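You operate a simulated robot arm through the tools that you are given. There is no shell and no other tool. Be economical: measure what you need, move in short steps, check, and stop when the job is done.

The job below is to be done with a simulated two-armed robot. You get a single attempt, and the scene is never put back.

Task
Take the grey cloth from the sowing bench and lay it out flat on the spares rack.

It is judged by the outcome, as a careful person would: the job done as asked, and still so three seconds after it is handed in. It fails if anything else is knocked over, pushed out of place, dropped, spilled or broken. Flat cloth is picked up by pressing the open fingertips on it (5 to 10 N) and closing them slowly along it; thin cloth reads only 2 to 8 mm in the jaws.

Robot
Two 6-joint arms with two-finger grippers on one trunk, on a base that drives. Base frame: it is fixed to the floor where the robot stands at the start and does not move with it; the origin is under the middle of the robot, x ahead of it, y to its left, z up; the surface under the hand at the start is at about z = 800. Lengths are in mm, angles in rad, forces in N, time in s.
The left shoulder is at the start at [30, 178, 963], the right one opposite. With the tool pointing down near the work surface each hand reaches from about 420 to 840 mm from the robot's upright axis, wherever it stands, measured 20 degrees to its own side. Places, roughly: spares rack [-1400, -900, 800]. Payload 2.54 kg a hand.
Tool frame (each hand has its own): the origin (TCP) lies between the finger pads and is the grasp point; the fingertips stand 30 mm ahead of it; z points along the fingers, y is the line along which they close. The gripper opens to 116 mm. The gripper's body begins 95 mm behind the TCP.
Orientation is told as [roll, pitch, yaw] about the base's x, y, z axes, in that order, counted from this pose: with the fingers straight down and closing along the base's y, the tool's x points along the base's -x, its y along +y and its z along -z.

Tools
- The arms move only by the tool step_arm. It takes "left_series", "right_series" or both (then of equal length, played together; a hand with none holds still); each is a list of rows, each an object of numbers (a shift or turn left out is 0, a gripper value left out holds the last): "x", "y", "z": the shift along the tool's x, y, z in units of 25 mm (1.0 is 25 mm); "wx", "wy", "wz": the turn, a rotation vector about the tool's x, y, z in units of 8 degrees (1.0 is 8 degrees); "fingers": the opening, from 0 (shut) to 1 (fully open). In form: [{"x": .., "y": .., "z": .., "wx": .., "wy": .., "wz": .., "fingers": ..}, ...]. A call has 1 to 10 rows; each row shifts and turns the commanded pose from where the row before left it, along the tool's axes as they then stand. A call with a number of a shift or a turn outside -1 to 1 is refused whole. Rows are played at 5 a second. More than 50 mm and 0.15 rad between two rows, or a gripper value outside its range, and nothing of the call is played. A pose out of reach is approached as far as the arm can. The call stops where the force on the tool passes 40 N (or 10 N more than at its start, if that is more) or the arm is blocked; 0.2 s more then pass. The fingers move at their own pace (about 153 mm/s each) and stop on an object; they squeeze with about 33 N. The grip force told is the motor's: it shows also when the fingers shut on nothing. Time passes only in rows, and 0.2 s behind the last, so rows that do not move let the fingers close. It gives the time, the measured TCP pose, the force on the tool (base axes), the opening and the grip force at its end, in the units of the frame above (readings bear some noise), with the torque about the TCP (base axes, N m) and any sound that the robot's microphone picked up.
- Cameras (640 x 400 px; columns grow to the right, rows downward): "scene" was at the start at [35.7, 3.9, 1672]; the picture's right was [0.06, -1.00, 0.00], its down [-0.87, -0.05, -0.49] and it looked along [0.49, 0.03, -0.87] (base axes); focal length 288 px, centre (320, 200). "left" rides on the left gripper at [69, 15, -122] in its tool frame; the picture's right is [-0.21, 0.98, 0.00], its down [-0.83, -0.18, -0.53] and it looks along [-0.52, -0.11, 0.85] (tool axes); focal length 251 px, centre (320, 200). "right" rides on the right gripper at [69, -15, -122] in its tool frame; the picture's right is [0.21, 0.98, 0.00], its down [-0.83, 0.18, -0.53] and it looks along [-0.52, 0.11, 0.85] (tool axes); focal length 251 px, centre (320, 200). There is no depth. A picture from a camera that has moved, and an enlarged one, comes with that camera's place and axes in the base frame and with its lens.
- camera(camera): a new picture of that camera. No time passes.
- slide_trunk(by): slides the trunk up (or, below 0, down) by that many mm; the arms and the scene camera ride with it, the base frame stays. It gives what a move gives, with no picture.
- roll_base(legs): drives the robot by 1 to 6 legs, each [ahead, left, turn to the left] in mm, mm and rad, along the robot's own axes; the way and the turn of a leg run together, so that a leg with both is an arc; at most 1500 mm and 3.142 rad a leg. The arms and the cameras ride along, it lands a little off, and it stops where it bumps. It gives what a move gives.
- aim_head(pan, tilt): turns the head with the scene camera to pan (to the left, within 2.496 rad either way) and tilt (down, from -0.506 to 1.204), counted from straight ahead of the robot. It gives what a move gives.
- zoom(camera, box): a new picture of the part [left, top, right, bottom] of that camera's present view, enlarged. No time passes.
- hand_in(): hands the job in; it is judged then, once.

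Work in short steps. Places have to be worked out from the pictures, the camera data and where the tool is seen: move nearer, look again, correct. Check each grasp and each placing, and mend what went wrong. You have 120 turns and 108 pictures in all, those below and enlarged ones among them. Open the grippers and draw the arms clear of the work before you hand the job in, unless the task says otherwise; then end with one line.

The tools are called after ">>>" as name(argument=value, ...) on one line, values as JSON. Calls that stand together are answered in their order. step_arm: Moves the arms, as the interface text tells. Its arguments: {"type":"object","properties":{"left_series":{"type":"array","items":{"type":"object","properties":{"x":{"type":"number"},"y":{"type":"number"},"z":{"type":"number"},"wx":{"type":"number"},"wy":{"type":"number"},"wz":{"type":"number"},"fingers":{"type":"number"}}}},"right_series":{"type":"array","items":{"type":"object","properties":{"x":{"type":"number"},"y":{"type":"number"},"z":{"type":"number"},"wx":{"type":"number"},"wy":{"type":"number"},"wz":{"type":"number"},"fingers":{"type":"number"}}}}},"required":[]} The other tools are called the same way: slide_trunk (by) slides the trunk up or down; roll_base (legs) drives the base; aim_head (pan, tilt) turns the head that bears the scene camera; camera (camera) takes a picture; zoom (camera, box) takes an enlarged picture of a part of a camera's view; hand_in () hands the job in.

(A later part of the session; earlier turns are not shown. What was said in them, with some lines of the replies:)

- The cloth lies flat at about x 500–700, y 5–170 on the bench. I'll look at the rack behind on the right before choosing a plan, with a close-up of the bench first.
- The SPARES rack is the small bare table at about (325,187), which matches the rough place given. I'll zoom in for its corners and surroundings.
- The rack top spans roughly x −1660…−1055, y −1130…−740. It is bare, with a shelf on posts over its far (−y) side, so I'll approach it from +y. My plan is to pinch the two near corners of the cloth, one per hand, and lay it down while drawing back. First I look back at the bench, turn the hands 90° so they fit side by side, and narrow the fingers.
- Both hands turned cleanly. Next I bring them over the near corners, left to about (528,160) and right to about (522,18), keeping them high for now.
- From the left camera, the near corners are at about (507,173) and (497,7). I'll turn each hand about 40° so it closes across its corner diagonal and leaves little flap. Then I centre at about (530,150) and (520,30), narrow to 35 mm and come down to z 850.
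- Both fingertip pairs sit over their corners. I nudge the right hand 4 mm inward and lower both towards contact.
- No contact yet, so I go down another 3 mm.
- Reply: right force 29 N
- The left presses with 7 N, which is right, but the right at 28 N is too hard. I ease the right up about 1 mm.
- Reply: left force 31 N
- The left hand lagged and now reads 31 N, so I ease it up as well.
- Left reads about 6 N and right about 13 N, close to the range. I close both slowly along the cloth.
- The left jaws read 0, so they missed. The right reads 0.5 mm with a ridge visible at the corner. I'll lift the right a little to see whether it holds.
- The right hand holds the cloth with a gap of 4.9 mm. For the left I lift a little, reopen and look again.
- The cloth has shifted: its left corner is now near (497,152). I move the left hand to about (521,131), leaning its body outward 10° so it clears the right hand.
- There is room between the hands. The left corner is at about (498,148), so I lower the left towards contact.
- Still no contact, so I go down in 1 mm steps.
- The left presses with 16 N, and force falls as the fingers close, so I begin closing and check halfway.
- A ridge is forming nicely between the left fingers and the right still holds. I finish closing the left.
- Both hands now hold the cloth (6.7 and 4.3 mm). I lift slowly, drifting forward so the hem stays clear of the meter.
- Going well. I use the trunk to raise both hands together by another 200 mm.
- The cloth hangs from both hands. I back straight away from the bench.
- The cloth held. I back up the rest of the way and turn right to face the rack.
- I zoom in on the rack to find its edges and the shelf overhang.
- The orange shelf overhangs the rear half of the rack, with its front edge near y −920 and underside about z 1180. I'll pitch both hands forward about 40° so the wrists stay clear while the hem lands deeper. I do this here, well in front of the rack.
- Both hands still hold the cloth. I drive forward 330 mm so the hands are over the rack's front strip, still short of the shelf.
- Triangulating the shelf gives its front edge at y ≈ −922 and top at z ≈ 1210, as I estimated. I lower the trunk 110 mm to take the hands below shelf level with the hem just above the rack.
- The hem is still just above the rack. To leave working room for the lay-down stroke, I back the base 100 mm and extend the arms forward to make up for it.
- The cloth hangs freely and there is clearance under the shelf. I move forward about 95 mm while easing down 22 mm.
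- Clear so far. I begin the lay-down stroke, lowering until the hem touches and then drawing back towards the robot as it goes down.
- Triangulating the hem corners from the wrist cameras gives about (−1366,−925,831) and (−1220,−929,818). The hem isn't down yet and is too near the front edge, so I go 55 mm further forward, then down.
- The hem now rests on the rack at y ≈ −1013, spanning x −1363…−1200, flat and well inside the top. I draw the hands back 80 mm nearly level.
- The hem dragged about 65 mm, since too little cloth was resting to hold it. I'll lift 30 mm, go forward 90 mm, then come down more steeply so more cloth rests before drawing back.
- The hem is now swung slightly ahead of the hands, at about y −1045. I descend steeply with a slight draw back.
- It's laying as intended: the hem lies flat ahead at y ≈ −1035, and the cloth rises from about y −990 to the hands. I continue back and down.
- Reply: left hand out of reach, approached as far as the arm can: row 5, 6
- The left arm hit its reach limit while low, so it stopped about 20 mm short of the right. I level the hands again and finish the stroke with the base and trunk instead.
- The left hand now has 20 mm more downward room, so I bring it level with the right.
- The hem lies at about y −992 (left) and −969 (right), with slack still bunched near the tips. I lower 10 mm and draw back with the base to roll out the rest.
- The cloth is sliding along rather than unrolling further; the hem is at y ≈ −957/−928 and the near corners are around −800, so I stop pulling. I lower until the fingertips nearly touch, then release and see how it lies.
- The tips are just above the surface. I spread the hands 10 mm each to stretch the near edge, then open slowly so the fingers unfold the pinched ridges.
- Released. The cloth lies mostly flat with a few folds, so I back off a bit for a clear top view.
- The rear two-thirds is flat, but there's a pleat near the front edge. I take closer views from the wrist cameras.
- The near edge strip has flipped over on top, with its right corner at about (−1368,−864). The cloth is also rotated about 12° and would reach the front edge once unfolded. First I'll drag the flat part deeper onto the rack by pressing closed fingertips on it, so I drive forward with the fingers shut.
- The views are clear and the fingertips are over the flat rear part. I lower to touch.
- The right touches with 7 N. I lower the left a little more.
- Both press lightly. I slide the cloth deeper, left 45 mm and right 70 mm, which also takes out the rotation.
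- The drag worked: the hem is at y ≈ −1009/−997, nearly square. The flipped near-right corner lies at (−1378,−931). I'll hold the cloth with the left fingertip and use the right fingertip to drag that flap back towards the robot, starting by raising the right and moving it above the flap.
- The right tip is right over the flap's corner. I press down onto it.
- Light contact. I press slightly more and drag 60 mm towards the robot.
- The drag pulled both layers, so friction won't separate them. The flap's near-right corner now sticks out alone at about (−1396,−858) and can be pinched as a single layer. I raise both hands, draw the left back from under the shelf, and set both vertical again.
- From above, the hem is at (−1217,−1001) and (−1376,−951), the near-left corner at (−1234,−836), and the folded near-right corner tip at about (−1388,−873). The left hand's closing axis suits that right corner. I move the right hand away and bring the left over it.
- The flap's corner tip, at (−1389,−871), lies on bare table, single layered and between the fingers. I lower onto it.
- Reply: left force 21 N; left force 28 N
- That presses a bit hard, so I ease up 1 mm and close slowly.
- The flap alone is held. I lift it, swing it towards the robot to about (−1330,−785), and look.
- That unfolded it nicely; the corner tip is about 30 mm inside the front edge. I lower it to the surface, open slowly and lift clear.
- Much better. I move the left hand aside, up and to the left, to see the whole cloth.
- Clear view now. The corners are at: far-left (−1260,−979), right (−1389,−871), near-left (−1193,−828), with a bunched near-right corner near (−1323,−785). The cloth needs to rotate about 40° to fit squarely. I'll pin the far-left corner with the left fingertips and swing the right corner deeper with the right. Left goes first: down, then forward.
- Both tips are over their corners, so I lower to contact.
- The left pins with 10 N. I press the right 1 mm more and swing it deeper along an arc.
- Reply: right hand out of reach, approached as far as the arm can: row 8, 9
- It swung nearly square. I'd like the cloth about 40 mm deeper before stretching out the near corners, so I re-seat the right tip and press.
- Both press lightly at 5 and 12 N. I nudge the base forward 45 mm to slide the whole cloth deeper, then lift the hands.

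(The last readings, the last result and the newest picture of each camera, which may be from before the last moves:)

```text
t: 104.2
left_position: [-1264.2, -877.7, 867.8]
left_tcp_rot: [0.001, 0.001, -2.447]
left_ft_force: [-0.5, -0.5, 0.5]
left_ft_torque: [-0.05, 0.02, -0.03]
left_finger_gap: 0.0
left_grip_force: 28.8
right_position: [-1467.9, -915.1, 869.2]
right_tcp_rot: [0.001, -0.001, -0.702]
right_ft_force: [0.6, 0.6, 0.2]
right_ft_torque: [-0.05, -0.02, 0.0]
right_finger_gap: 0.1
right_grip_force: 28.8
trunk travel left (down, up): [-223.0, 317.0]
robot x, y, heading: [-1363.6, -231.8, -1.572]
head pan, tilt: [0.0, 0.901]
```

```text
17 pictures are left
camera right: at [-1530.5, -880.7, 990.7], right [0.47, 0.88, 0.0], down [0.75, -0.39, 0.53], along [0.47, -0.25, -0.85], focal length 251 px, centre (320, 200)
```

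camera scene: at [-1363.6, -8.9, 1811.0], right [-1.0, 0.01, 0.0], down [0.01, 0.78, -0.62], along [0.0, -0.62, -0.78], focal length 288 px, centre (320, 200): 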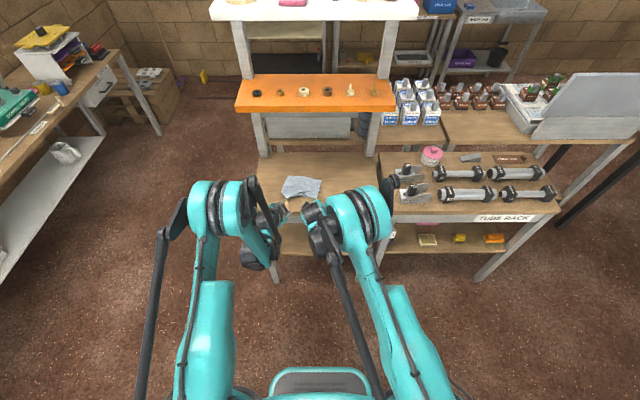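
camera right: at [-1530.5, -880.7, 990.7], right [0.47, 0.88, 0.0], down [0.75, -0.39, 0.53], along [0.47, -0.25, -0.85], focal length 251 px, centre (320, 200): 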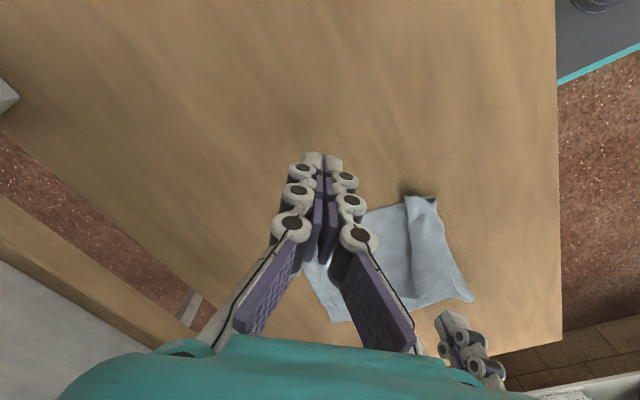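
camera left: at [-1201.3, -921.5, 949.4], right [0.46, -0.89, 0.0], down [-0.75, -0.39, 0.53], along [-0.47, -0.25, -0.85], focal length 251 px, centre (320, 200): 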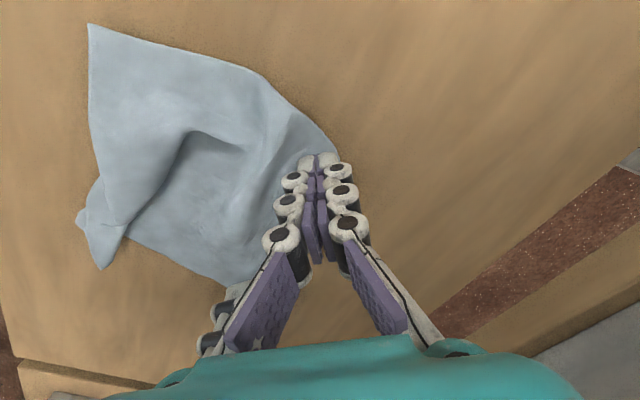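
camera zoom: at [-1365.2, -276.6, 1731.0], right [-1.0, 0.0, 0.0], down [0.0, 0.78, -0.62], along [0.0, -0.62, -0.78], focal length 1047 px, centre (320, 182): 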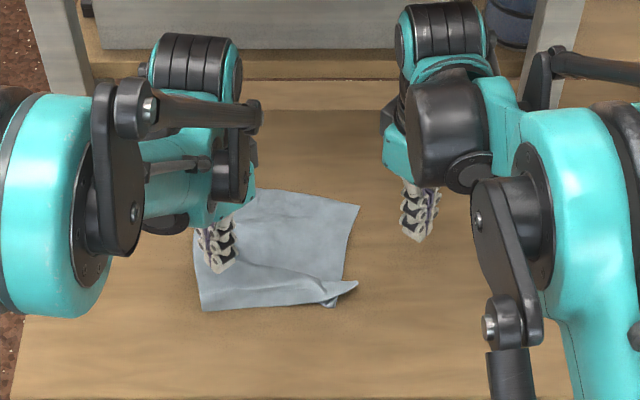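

The cloth is now almost square and well inside the rack. Only the near-right strip is still folded over, with its tip at (−1404,−878) overhanging the right edge. I'll repeat the pinch that worked: right hand aside, left hand to the tip, turned to close along y.

>>> step_arm(right_series=[{"x": 0.845, "y": 0.075, "z": -0.4}, {"x": 0.845, "y": 0.075}, {"x": 0.845, "y": 0.075}, {"x": 0.845, "y": 0.075}])

>>> step_arm(left_series=[{"x": -0.778, "y": -0.716, "fingers": 0.23}, {"x": -0.778, "y": -0.716}, {"x": -0.778, "y": -0.716}, {"x": -0.778, "y": -0.716}, {"x": -0.778, "y": -0.716}, {"wz": 1}, {"wz": 1}, {"wz": 1}, {"wz": 1}, {"wz": 1}])

>>> camera(camera="left")

```text
t: 105.2
left_position: [-1264.4, -878.3, 867.8]
left_tcp_rot: [-0.002, 0.0, -2.446]
left_ft_force: [-0.3, 0.5, 0.0]
left_ft_torque: [0.01, -0.02, 0.0]
left_finger_gap: 0.0
left_grip_force: 28.2
right_position: [-1528.1, -856.8, 879.2]
right_tcp_rot: [0.0, 0.001, -0.7]
right_ft_force: [-0.6, 0.8, 0.9]
right_ft_torque: [-0.03, 0.0, 0.0]
right_finger_gap: 0.2
right_grip_force: 28.9
trunk travel left (down, up): [-223.0, 317.0]
robot x, y, heading: [-1366.4, -233.4, -1.578]
head pan, tilt: [0.0, 0.901]
```

```text
t: 107.5
left_position: [-1395.5, -870.3, 868.5]
left_tcp_rot: [-0.001, 0.003, 3.135]
left_ft_force: [0.0, 0.5, 0.7]
left_ft_torque: [0.01, 0.0, -0.03]
left_finger_gap: 26.9
left_grip_force: 0.1
right_position: [-1528.8, -856.3, 880.0]
right_tcp_rot: [-0.002, 0.0, -0.703]
right_ft_force: [-0.6, 0.5, 0.2]
right_ft_torque: [-0.02, -0.02, 0.0]
right_finger_gap: 0.0
right_grip_force: 28.8
trunk travel left (down, up): [-223.0, 317.0]
robot x, y, heading: [-1362.0, -233.7, -1.573]
head pan, tilt: [0.0, 0.901]
```

```text
16 pictures are left
camera left: at [-1326.6, -885.0, 988.8], right [-0.22, -0.98, 0.0], down [-0.82, 0.19, 0.53], along [-0.52, 0.12, -0.85], focal length 251 px, centre (320, 200)
```

left: 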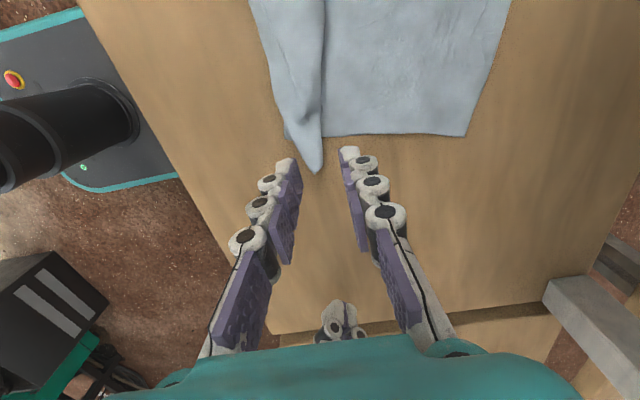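

The tip sits at (−1413,−862), about 19 mm beyond the cloth's right edge, so only one layer. I centre on (−1403,−864) and descend.

>>> step_arm(left_series=[{"x": -0.32, "y": -0.24, "z": 0.7}, {"z": 0.7}, {"z": 0.1}, {}, {}])

```text
t: 108.7
left_position: [-1404.9, -863.2, 832.7]
left_tcp_rot: [0.0, 0.0, 3.14]
left_ft_force: [0.9, -0.4, -0.5]
left_ft_torque: [-0.01, 0.02, -0.03]
left_finger_gap: 26.7
left_grip_force: 0.1
right_position: [-1527.8, -856.2, 877.8]
right_tcp_rot: [0.002, -0.001, -0.701]
right_ft_force: [-0.3, -0.5, -0.5]
right_ft_torque: [-0.02, 0.0, -0.02]
right_finger_gap: 0.0
right_grip_force: 28.4
trunk travel left (down, up): [-223.0, 317.0]
robot x, y, heading: [-1367.3, -235.2, -1.576]
head pan, tilt: [0.0, 0.901]
```

>>> step_arm(left_series=[{"z": 0.06}, {"z": 0.04}, {}])

```text
t: 109.5
left_position: [-1403.7, -863.5, 830.4]
left_tcp_rot: [-0.001, 0.0, 3.137]
left_ft_force: [-1.4, 0.0, 16.0]
left_ft_torque: [-0.09, 0.02, 0.03]
left_finger_gap: 26.4
left_grip_force: 0.0
right_position: [-1528.2, -856.8, 878.5]
right_tcp_rot: [-0.002, -0.001, -0.701]
right_ft_force: [-0.2, -1.1, -0.1]
right_ft_torque: [-0.03, 0.01, 0.01]
right_finger_gap: 0.0
right_grip_force: 28.7
trunk travel left (down, up): [-223.0, 317.0]
robot x, y, heading: [-1363.4, -235.3, -1.576]
head pan, tilt: [0.0, 0.901]
```

Contact at 16 N. I close slowly and lift a little.

>>> step_arm(left_series=[{"fingers": 0.2}, {"fingers": 0.17}, {"fingers": 0.14}, {"fingers": 0.11}, {"fingers": 0.08}, {"fingers": 0.05}, {"fingers": 0.02}, {"fingers": 0.0}, {}])

>>> step_arm(left_series=[{"z": -0.5}, {"z": -0.5}, {}])

>>> camera(camera="left")

```text
t: 111.5
left_position: [-1404.7, -863.6, 828.5]
left_tcp_rot: [-0.001, 0.0, 3.138]
left_ft_force: [0.5, -0.1, -0.7]
left_ft_torque: [-0.03, -0.02, 0.03]
left_finger_gap: 2.1
left_grip_force: 29.3
right_position: [-1529.0, -857.4, 879.0]
right_tcp_rot: [0.001, 0.0, -0.701]
right_ft_force: [-0.2, 0.0, -0.6]
right_ft_torque: [0.0, 0.0, 0.0]
right_finger_gap: 0.0
right_grip_force: 27.9
trunk travel left (down, up): [-223.0, 317.0]
robot x, y, heading: [-1365.6, -235.9, -1.573]
head pan, tilt: [0.0, 0.901]
```

```text
t: 112.2
left_position: [-1405.9, -863.6, 852.8]
left_tcp_rot: [-0.001, 0.001, 3.138]
left_ft_force: [0.1, -0.2, 4.4]
left_ft_torque: [-0.04, 0.04, -0.05]
left_finger_gap: 0.2
left_grip_force: 30.4
right_position: [-1527.5, -857.3, 878.2]
right_tcp_rot: [-0.001, 0.001, -0.703]
right_ft_force: [-0.7, 0.2, -0.2]
right_ft_torque: [0.01, -0.01, 0.0]
right_finger_gap: 0.0
right_grip_force: 28.6
trunk travel left (down, up): [-223.0, 317.0]
robot x, y, heading: [-1362.4, -232.7, -1.574]
head pan, tilt: [0.0, 0.901]
```

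```text
15 pictures are left
camera left: at [-1335.3, -879.0, 973.4], right [-0.22, -0.98, 0.0], down [-0.83, 0.18, 0.53], along [-0.52, 0.12, -0.85], focal length 251 px, centre (320, 200)
```

left: 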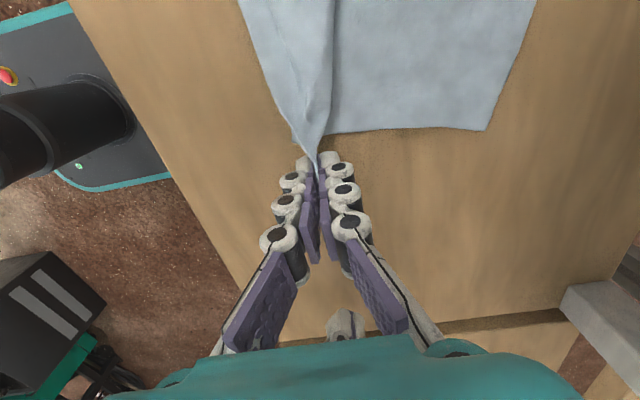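

The tip is held. I lift and swing it towards the robot to about (−1396,−798), then down low and look.

>>> step_arm(left_series=[{"z": -0.7}, {"y": -0.87, "x": 0.13}, {"y": -0.87, "x": 0.13}, {"y": -0.87, "x": 0.13, "z": 0.3}, {"z": 0.5}, {"z": 0.4}, {}])

>>> camera(camera="left")

```text
t: 113.8
left_position: [-1393.4, -799.3, 839.5]
left_tcp_rot: [0.0, 0.0, 3.137]
left_ft_force: [1.6, 0.2, -2.2]
left_ft_torque: [0.05, 0.0, 0.03]
left_finger_gap: 3.0
left_grip_force: 31.2
right_position: [-1527.6, -856.9, 878.8]
right_tcp_rot: [0.0, 0.002, -0.701]
right_ft_force: [-0.5, 0.3, 0.3]
right_ft_torque: [-0.05, 0.04, -0.01]
right_finger_gap: 0.0
right_grip_force: 28.5
trunk travel left (down, up): [-223.0, 317.0]
robot x, y, heading: [-1366.4, -234.2, -1.572]
head pan, tilt: [0.0, 0.901]
```

```text
14 pictures are left
camera left: at [-1324.9, -813.2, 961.0], right [-0.22, -0.98, 0.0], down [-0.83, 0.18, 0.53], along [-0.52, 0.12, -0.85], focal length 251 px, centre (320, 200)
```

left: 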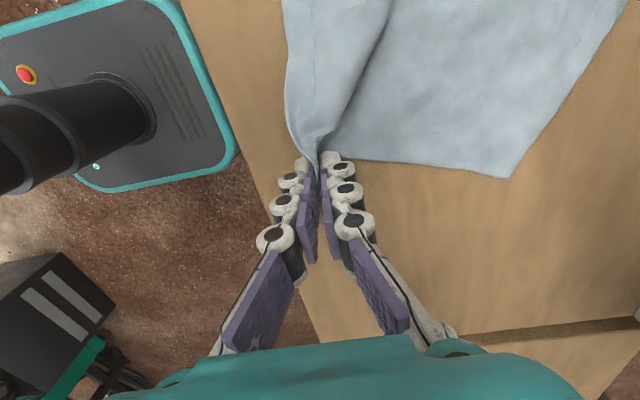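

The fold has opened out. I lower it to the surface, release slowly, lift and take a look from the scene camera.

>>> step_arm(left_series=[{"z": 0.3}, {}, {"fingers": 0.05}, {"fingers": 0.1}, {"fingers": 0.15}, {"fingers": 0.22}, {"z": -0.5}, {"z": -1}, {"z": -1}])

>>> step_arm(left_series=[{"x": 1, "z": -0.3}, {"x": 1}, {"x": 1}, {"x": 1}, {"x": 1}, {"x": 1}, {"x": 1}, {"x": 1}, {"x": 1}])

>>> zoom(camera="scene", box=[240, 150, 400, 260])

```text
t: 115.8
left_position: [-1394.1, -796.8, 895.1]
left_tcp_rot: [0.0, 0.001, 3.139]
left_ft_force: [0.0, -0.8, 0.2]
left_ft_torque: [-0.03, -0.03, 0.02]
left_finger_gap: 25.6
left_grip_force: 0.0
right_position: [-1527.6, -856.0, 877.6]
right_tcp_rot: [0.0, 0.001, -0.703]
right_ft_force: [-0.1, 1.0, 0.2]
right_ft_torque: [-0.01, 0.03, 0.01]
right_finger_gap: 0.2
right_grip_force: 28.4
trunk travel left (down, up): [-223.0, 317.0]
robot x, y, heading: [-1362.8, -237.1, -1.578]
head pan, tilt: [0.0, 0.901]
```

```text
t: 117.8
left_position: [-1167.3, -798.8, 903.3]
left_tcp_rot: [0.002, 0.001, 3.136]
left_ft_force: [0.7, -0.3, 1.1]
left_ft_torque: [0.0, 0.02, 0.0]
left_finger_gap: 25.1
left_grip_force: 0.0
right_position: [-1528.0, -857.2, 878.9]
right_tcp_rot: [0.0, 0.0, -0.701]
right_ft_force: [-0.3, 0.6, 0.4]
right_ft_torque: [0.0, 0.02, 0.01]
right_finger_gap: 0.0
right_grip_force: 29.4
trunk travel left (down, up): [-223.0, 317.0]
robot x, y, heading: [-1362.4, -234.6, -1.574]
head pan, tilt: [0.0, 0.901]
```

```text
3.64 times, centred on (320, 205) of scene
camera zoom: at [-1363.9, -278.5, 1730.9], right [-1.0, 0.0, 0.0], down [0.0, 0.78, -0.62], along [0.0, -0.62, -0.78], focal length 1047 px, centre (320, 182)
```

zoom: 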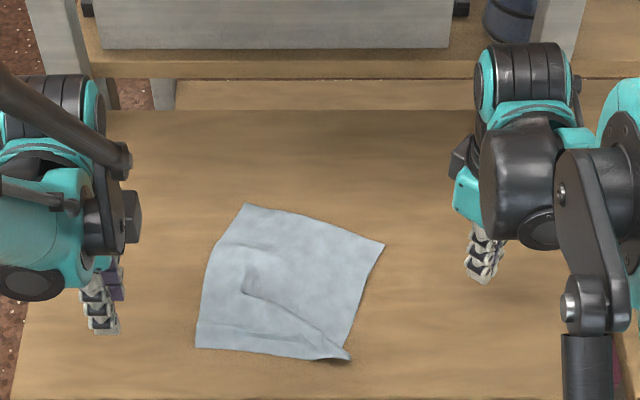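

Nearly there: it lies open, with only a soft ridge because the right edge has about 50 mm of slack. I'll hold the near-right corner with the left tip and draw the far-right corner about 50 mm deeper with the right. Positioning both now.

>>> roll_base(legs=[[30, 0, 0]])

>>> step_arm(right_series=[{"x": -0.914, "y": 0.193, "z": 0.14}, {"x": -0.914, "y": 0.193, "z": 0.14}, {"x": -0.914, "y": 0.193, "z": 0.14}, {"x": -0.914, "y": 0.193, "z": 0.14}, {"x": -0.914, "y": 0.193, "z": 0.14}, {}])

>>> step_arm(left_series=[{"x": -0.872, "y": -0.104, "z": 0.164, "fingers": 0}, {"x": -0.872, "y": -0.104, "z": 0.164}, {"x": -0.872, "y": -0.104, "z": 0.164}, {"x": -0.872, "y": -0.104, "z": 0.164}, {"x": -0.872, "y": -0.104, "z": 0.164}, {"x": -0.872, "y": -0.104, "z": 0.164}, {"x": -0.872, "y": -0.104, "z": 0.164}, {"x": -0.872, "y": -0.104, "z": 0.164}, {"x": -0.872, "y": -0.104, "z": 0.164}, {"x": -0.872, "y": -0.104, "z": 0.164}])

>>> camera(camera="left")

```text
t: 118.7
left_position: [-1167.8, -830.6, 901.9]
left_tcp_rot: [-0.001, 0.0, 3.136]
left_ft_force: [0.7, 0.0, -0.3]
left_ft_torque: [0.05, -0.01, -0.03]
left_finger_gap: 25.6
left_grip_force: 0.1
right_position: [-1528.4, -887.1, 876.0]
right_tcp_rot: [0.001, 0.001, -0.702]
right_ft_force: [0.0, -0.8, -0.1]
right_ft_torque: [0.06, 0.01, 0.0]
right_finger_gap: 0.2
right_grip_force: 28.9
trunk travel left (down, up): [-223.0, 317.0]
robot x, y, heading: [-1363.4, -260.6, -1.575]
head pan, tilt: [0.0, 0.901]
```

```text
t: 120.1
left_position: [-1167.4, -828.8, 902.4]
left_tcp_rot: [0.0, 0.002, 3.138]
left_ft_force: [-0.2, 0.4, 0.3]
left_ft_torque: [0.0, -0.01, 0.01]
left_finger_gap: 25.5
left_grip_force: 0.0
right_position: [-1424.6, -942.1, 859.0]
right_tcp_rot: [0.0, -0.002, -0.703]
right_ft_force: [-0.4, -0.5, 0.3]
right_ft_torque: [0.02, 0.0, -0.03]
right_finger_gap: 0.1
right_grip_force: 29.2
trunk travel left (down, up): [-223.0, 317.0]
robot x, y, heading: [-1364.5, -261.4, -1.577]
head pan, tilt: [0.0, 0.901]
```

```text
t: 122.3
left_position: [-1378.8, -803.8, 861.6]
left_tcp_rot: [0.0, 0.002, -3.128]
left_ft_force: [-0.4, -0.6, -0.4]
left_ft_torque: [-0.02, -0.05, -0.02]
left_finger_gap: 0.1
left_grip_force: 28.1
right_position: [-1434.7, -943.4, 858.0]
right_tcp_rot: [0.0, -0.001, -0.715]
right_ft_force: [-0.3, -0.7, 0.4]
right_ft_torque: [0.03, -0.01, 0.01]
right_finger_gap: 0.1
right_grip_force: 28.5
trunk travel left (down, up): [-223.0, 317.0]
robot x, y, heading: [-1367.7, -258.9, -1.572]
head pan, tilt: [0.0, 0.901]
```

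```text
12 pictures are left
camera left: at [-1309.8, -817.7, 983.8], right [-0.2, -0.98, 0.0], down [-0.83, 0.17, 0.53], along [-0.52, 0.11, -0.85], focal length 251 px, centre (320, 200)
```

left: 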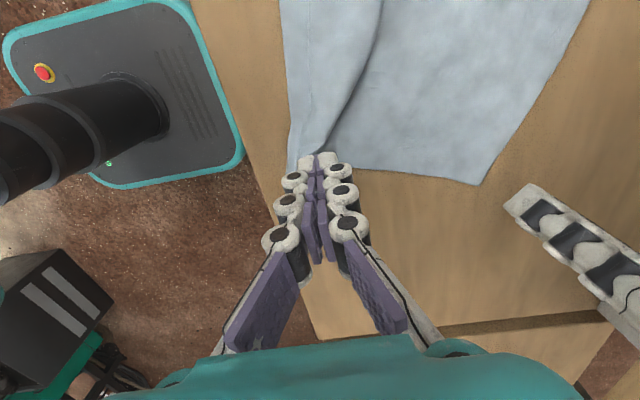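

The arms have brushed: the right shifted 10 mm sideways. I move the left hand 45 mm away from the right; it can hold the middle of the near edge just as well.

>>> step_arm(left_series=[{"x": 0.9}, {"x": 0.9}, {}])

>>> camera(camera="right")

```text
t: 123.1
left_position: [-1342.7, -801.4, 862.9]
left_tcp_rot: [0.0, 0.0, 3.136]
left_ft_force: [0.0, 0.6, -0.4]
left_ft_torque: [-0.01, 0.02, 0.0]
left_finger_gap: 0.0
left_grip_force: 28.5
right_position: [-1424.1, -942.8, 859.7]
right_tcp_rot: [0.001, 0.0, -0.702]
right_ft_force: [0.2, 0.1, 0.3]
right_ft_torque: [0.01, -0.01, 0.02]
right_finger_gap: 0.2
right_grip_force: 28.6
trunk travel left (down, up): [-223.0, 317.0]
robot x, y, heading: [-1365.2, -258.2, -1.575]
head pan, tilt: [0.0, 0.901]
```

```text
11 pictures are left
camera right: at [-1487.3, -908.3, 981.4], right [0.47, 0.88, 0.0], down [0.75, -0.39, 0.53], along [0.47, -0.25, -0.85], focal length 251 px, centre (320, 200)
```

right: 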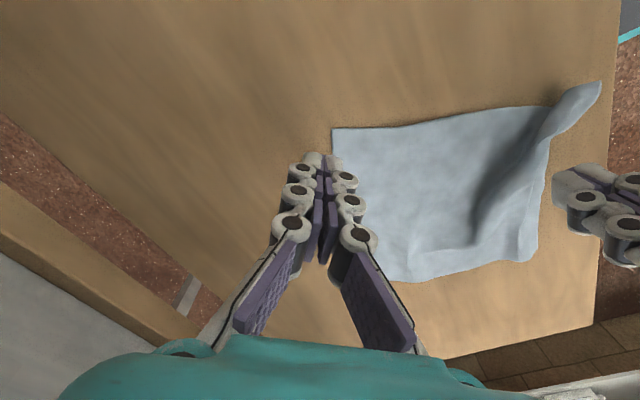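

The right hand recovered. The far-right corner is at (−1437,−925), so I shift the right tip onto the cloth at (−1418,−905) and lower both to press.

>>> step_arm(left_series=[{}, {}, {"z": 0.6}, {"z": 0.6}, {"z": 0.1}, {}], right_series=[{"x": 0.4, "y": 0.66}, {"x": 0.4, "y": 0.66}, {"z": 0.6}, {"z": 0.5}, {"z": 0.06}, {}])

>>> step_arm(left_series=[{"z": 0.06}, {}], right_series=[{"z": 0.06}, {}])

```text
t: 124.5
left_position: [-1341.3, -802.4, 829.0]
left_tcp_rot: [0.0, 0.002, 3.135]
left_ft_force: [-0.3, 0.1, 0.6]
left_ft_torque: [-0.01, -0.02, 0.02]
left_finger_gap: 0.1
left_grip_force: 28.9
right_position: [-1419.3, -903.0, 830.1]
right_tcp_rot: [0.001, 0.0, -0.701]
right_ft_force: [-0.3, -0.4, 0.2]
right_ft_torque: [-0.02, 0.01, -0.01]
right_finger_gap: 0.1
right_grip_force: 28.8
trunk travel left (down, up): [-223.0, 317.0]
robot x, y, heading: [-1363.2, -263.2, -1.57]
head pan, tilt: [0.0, 0.901]
```

```text
t: 125.1
left_position: [-1341.0, -801.7, 827.4]
left_tcp_rot: [0.0, -0.001, 3.138]
left_ft_force: [3.6, -5.0, 19.8]
left_ft_torque: [-0.12, -0.06, -0.01]
left_finger_gap: 0.0
left_grip_force: 29.2
right_position: [-1420.3, -902.3, 828.3]
right_tcp_rot: [-0.003, 0.001, -0.701]
right_ft_force: [0.4, -0.1, 0.6]
right_ft_torque: [0.0, 0.02, 0.0]
right_finger_gap: 0.0
right_grip_force: 28.6
trunk travel left (down, up): [-223.0, 317.0]
robot x, y, heading: [-1364.6, -264.7, -1.571]
head pan, tilt: [0.0, 0.901]
```

The left holds at 20 N. I press the right 1 mm more and draw its corner 52 mm deeper.

>>> step_arm(right_series=[{"z": 0.05}, {}, {"x": -0.333, "y": -0.398}, {"x": -0.333, "y": -0.398}, {"x": -0.333, "y": -0.398}, {"x": -0.333, "y": -0.398}, {}])

>>> camera(camera="right")

```text
t: 126.7
left_position: [-1341.1, -801.8, 827.7]
left_tcp_rot: [0.004, -0.003, 3.137]
left_ft_force: [5.0, -7.3, 30.3]
left_ft_torque: [-0.18, -0.1, -0.01]
left_finger_gap: 0.1
left_grip_force: 28.1
right_position: [-1420.3, -955.3, 830.6]
right_tcp_rot: [-0.002, 0.0, -0.702]
right_ft_force: [-0.2, 0.4, 0.2]
right_ft_torque: [0.0, 0.01, 0.0]
right_finger_gap: 0.0
right_grip_force: 28.7
trunk travel left (down, up): [-223.0, 317.0]
robot x, y, heading: [-1361.6, -265.0, -1.574]
head pan, tilt: [0.0, 0.901]
```

```text
10 pictures are left
camera right: at [-1482.0, -921.1, 952.3], right [0.47, 0.88, 0.0], down [0.75, -0.39, 0.53], along [0.47, -0.25, -0.85], focal length 251 px, centre (320, 200)
```

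right: 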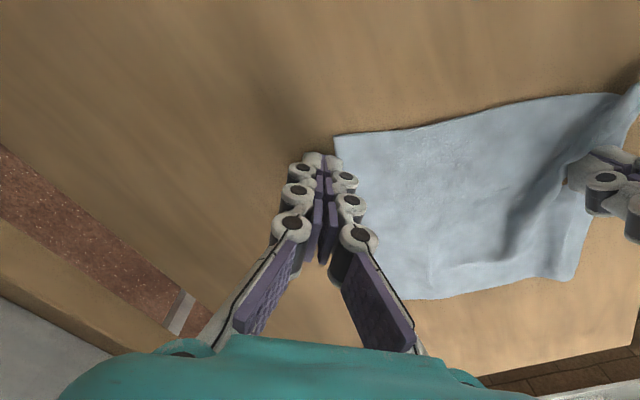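

The right lost contact and only moved the corner about 10 mm. I reposition it on the cloth, press more firmly, and ease the left.

>>> step_arm(left_series=[{"z": -0.03}, {}, {}, {}, {}, {}, {}], right_series=[{"z": -0.3}, {"x": 0.48, "y": 0.575}, {"x": 0.48, "y": 0.575}, {"z": 0.3}, {"z": 0.1}, {}, {}])

```text
t: 128.3
left_position: [-1341.3, -800.5, 829.4]
left_tcp_rot: [0.002, -0.001, 3.136]
left_ft_force: [-0.5, 0.0, -0.9]
left_ft_torque: [-0.01, 0.0, 0.01]
left_finger_gap: 0.0
left_grip_force: 28.7
right_position: [-1418.2, -917.8, 828.1]
right_tcp_rot: [-0.002, -0.001, -0.701]
right_ft_force: [0.3, -5.7, 34.2]
right_ft_torque: [-0.16, -0.01, 0.01]
right_finger_gap: 0.1
right_grip_force: 29.0
trunk travel left (down, up): [-223.0, 317.0]
robot x, y, heading: [-1360.9, -259.2, -1.574]
head pan, tilt: [0.0, 0.901]
```

>>> step_arm(left_series=[{"z": 0.02}, {}, {}], right_series=[{"z": -0.02}, {}, {}])

>>> step_arm(right_series=[{"x": -0.289, "y": -0.345}, {"x": -0.289, "y": -0.345}, {"x": -0.289, "y": -0.345, "z": 0.01}, {"x": -0.289, "y": -0.345}, {}])

>>> camera(camera="right")

```text
t: 129.1
left_position: [-1340.3, -801.1, 828.6]
left_tcp_rot: [0.003, 0.0, 3.138]
left_ft_force: [0.7, -0.5, 0.9]
left_ft_torque: [0.03, -0.01, 0.0]
left_finger_gap: 0.0
left_grip_force: 28.8
right_position: [-1418.2, -917.7, 828.9]
right_tcp_rot: [-0.002, -0.002, -0.703]
right_ft_force: [1.0, -8.3, 35.8]
right_ft_torque: [-0.24, -0.02, -0.03]
right_finger_gap: 0.0
right_grip_force: 28.3
trunk travel left (down, up): [-223.0, 317.0]
robot x, y, heading: [-1363.9, -262.0, -1.575]
head pan, tilt: [0.0, 0.901]
```

```text
t: 130.3
left_position: [-1341.1, -799.7, 828.8]
left_tcp_rot: [0.002, -0.002, 3.135]
left_ft_force: [0.0, 0.5, 0.8]
left_ft_torque: [0.02, -0.01, 0.02]
left_finger_gap: 0.0
left_grip_force: 28.4
right_position: [-1420.5, -960.9, 828.0]
right_tcp_rot: [-0.001, -0.002, -0.701]
right_ft_force: [0.5, 7.0, 21.5]
right_ft_torque: [0.16, 0.01, 0.0]
right_finger_gap: 0.0
right_grip_force: 28.7
trunk travel left (down, up): [-223.0, 317.0]
robot x, y, heading: [-1363.3, -261.6, -1.573]
head pan, tilt: [0.0, 0.901]
```

```text
9 pictures are left
camera right: at [-1481.8, -926.8, 950.2], right [0.47, 0.88, 0.0], down [0.75, -0.39, 0.53], along [0.47, -0.25, -0.85], focal length 251 px, centre (320, 200)
```

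right: 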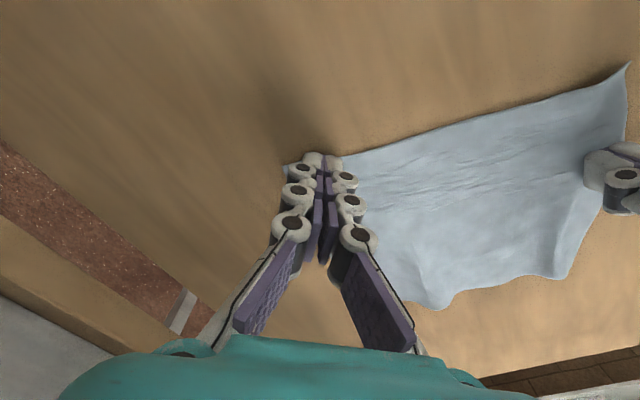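

That did it: the right edge is now stretched straight and the ridge is pulled out. I lift both hands straight up and move them aside to look.

>>> step_arm(left_series=[{"z": -0.8}, {"z": -1}, {"x": 1}, {"x": 1}, {"x": 1}, {"x": 1}, {"x": 1}, {"x": 1}, {"x": 1}], right_series=[{"z": -0.8}, {"z": -1}, {"x": 0.9}, {"x": 0.9}, {"x": 0.9}, {"x": 0.9}, {"x": 0.9}, {}, {}])

>>> zoom(camera="scene", box=[240, 150, 400, 260])

```text
t: 132.3
left_position: [-1167.1, -803.2, 872.7]
left_tcp_rot: [0.0, 0.0, 3.137]
left_ft_force: [0.0, -0.1, 0.4]
left_ft_torque: [0.02, 0.03, -0.05]
left_finger_gap: 0.0
left_grip_force: 28.5
right_position: [-1504.8, -891.5, 871.0]
right_tcp_rot: [0.0, 0.001, -0.701]
right_ft_force: [-0.5, 0.1, -0.2]
right_ft_torque: [0.01, 0.0, 0.01]
right_finger_gap: 0.0
right_grip_force: 28.5
trunk travel left (down, up): [-223.0, 317.0]
robot x, y, heading: [-1363.1, -260.5, -1.58]
head pan, tilt: [0.0, 0.901]
```

```text
3.64 times, centred on (320, 205) of scene
camera zoom: at [-1364.4, -307.9, 1730.9], right [-1.0, 0.0, 0.0], down [0.0, 0.78, -0.62], along [0.0, -0.62, -0.78], focal length 1047 px, centre (320, 182)
```

zoom: 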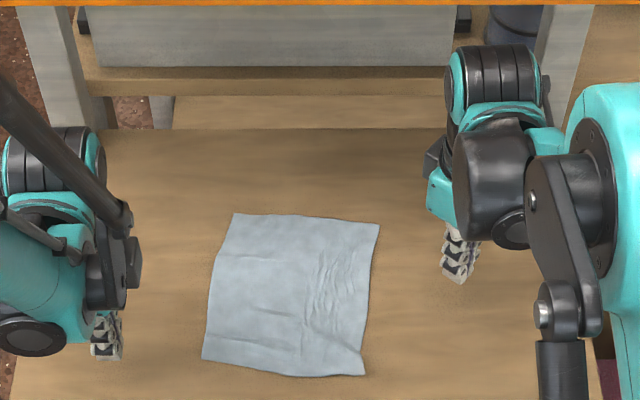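

The cloth is now spread flat and square on the rack with only faint ripples, well within its edges. I back away, open the grippers, and check once more.

>>> roll_base(legs=[[-350, 0, 0]])

>>> step_arm(left_series=[{"fingers": 1}, {}, {}, {}], right_series=[{"fingers": 1}, {}, {}, {}])

>>> camera(camera="scene")

>>> zoom(camera="scene", box=[230, 90, 390, 200])

```text
t: 134.6
left_position: [-1163.6, -451.9, 874.1]
left_tcp_rot: [0.0, 0.001, -3.142]
left_ft_force: [0.5, -0.9, 0.8]
left_ft_torque: [-0.03, 0.02, 0.02]
left_finger_gap: 0.1
left_grip_force: 28.7
right_position: [-1502.1, -542.7, 871.1]
right_tcp_rot: [-0.001, 0.001, -0.699]
right_ft_force: [1.0, 0.3, -0.2]
right_ft_torque: [-0.05, 0.01, -0.01]
right_finger_gap: 0.0
right_grip_force: 28.2
trunk travel left (down, up): [-223.0, 317.0]
robot x, y, heading: [-1361.1, 89.4, -1.574]
head pan, tilt: [0.0, 0.901]
```

```text
t: 135.6
left_position: [-1164.0, -452.3, 872.8]
left_tcp_rot: [0.0, -0.001, -3.142]
left_ft_force: [-0.1, -0.1, 0.5]
left_ft_torque: [0.0, 0.0, 0.02]
left_finger_gap: 116.0
left_grip_force: 0.0
right_position: [-1502.3, -542.1, 872.7]
right_tcp_rot: [0.001, 0.001, -0.698]
right_ft_force: [-0.7, -0.6, 0.4]
right_ft_torque: [-0.01, 0.03, -0.03]
right_finger_gap: 116.1
right_grip_force: 0.0
trunk travel left (down, up): [-223.0, 317.0]
robot x, y, heading: [-1364.6, 87.6, -1.566]
head pan, tilt: [0.0, 0.901]
```

```text
7 pictures are left
camera scene: at [-1364.0, 41.5, 1730.9], right [-1.0, 0.0, 0.0], down [0.0, 0.78, -0.62], along [0.0, -0.62, -0.78], focal length 288 px, centre (320, 200)
```

scene: 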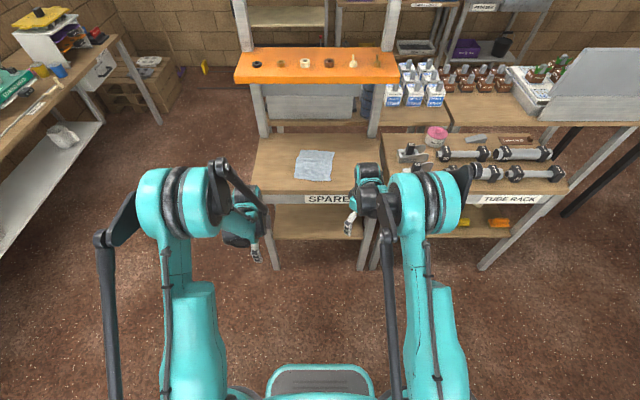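

```text
3.64 times, centred on (310, 145) of scene
camera zoom: at [-1364.0, 41.5, 1730.9], right [-1.0, 0.0, 0.0], down [0.0, 0.78, -0.62], along [0.0, -0.62, -0.78], focal length 1047 px, centre (356, 400)
```

zoom: 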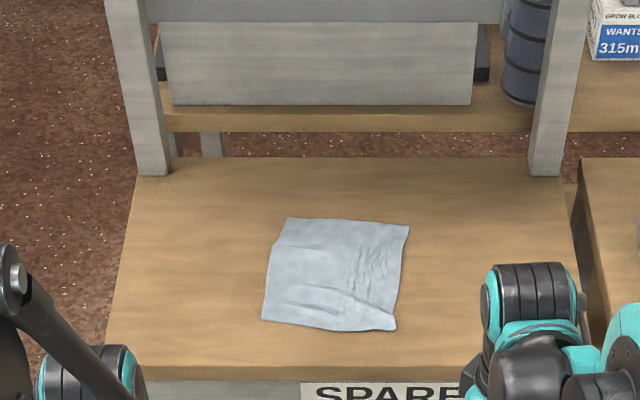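

The cloth lies flat on the spares rack, nothing else has moved, the grippers are open and the arms are clear. Handing in.

>>> hand_in()

```text
The job is handed in.
```

The grey cloth is laid out flat on the spares rack, with only faint ripples left. I saw nothing else moved or knocked over.
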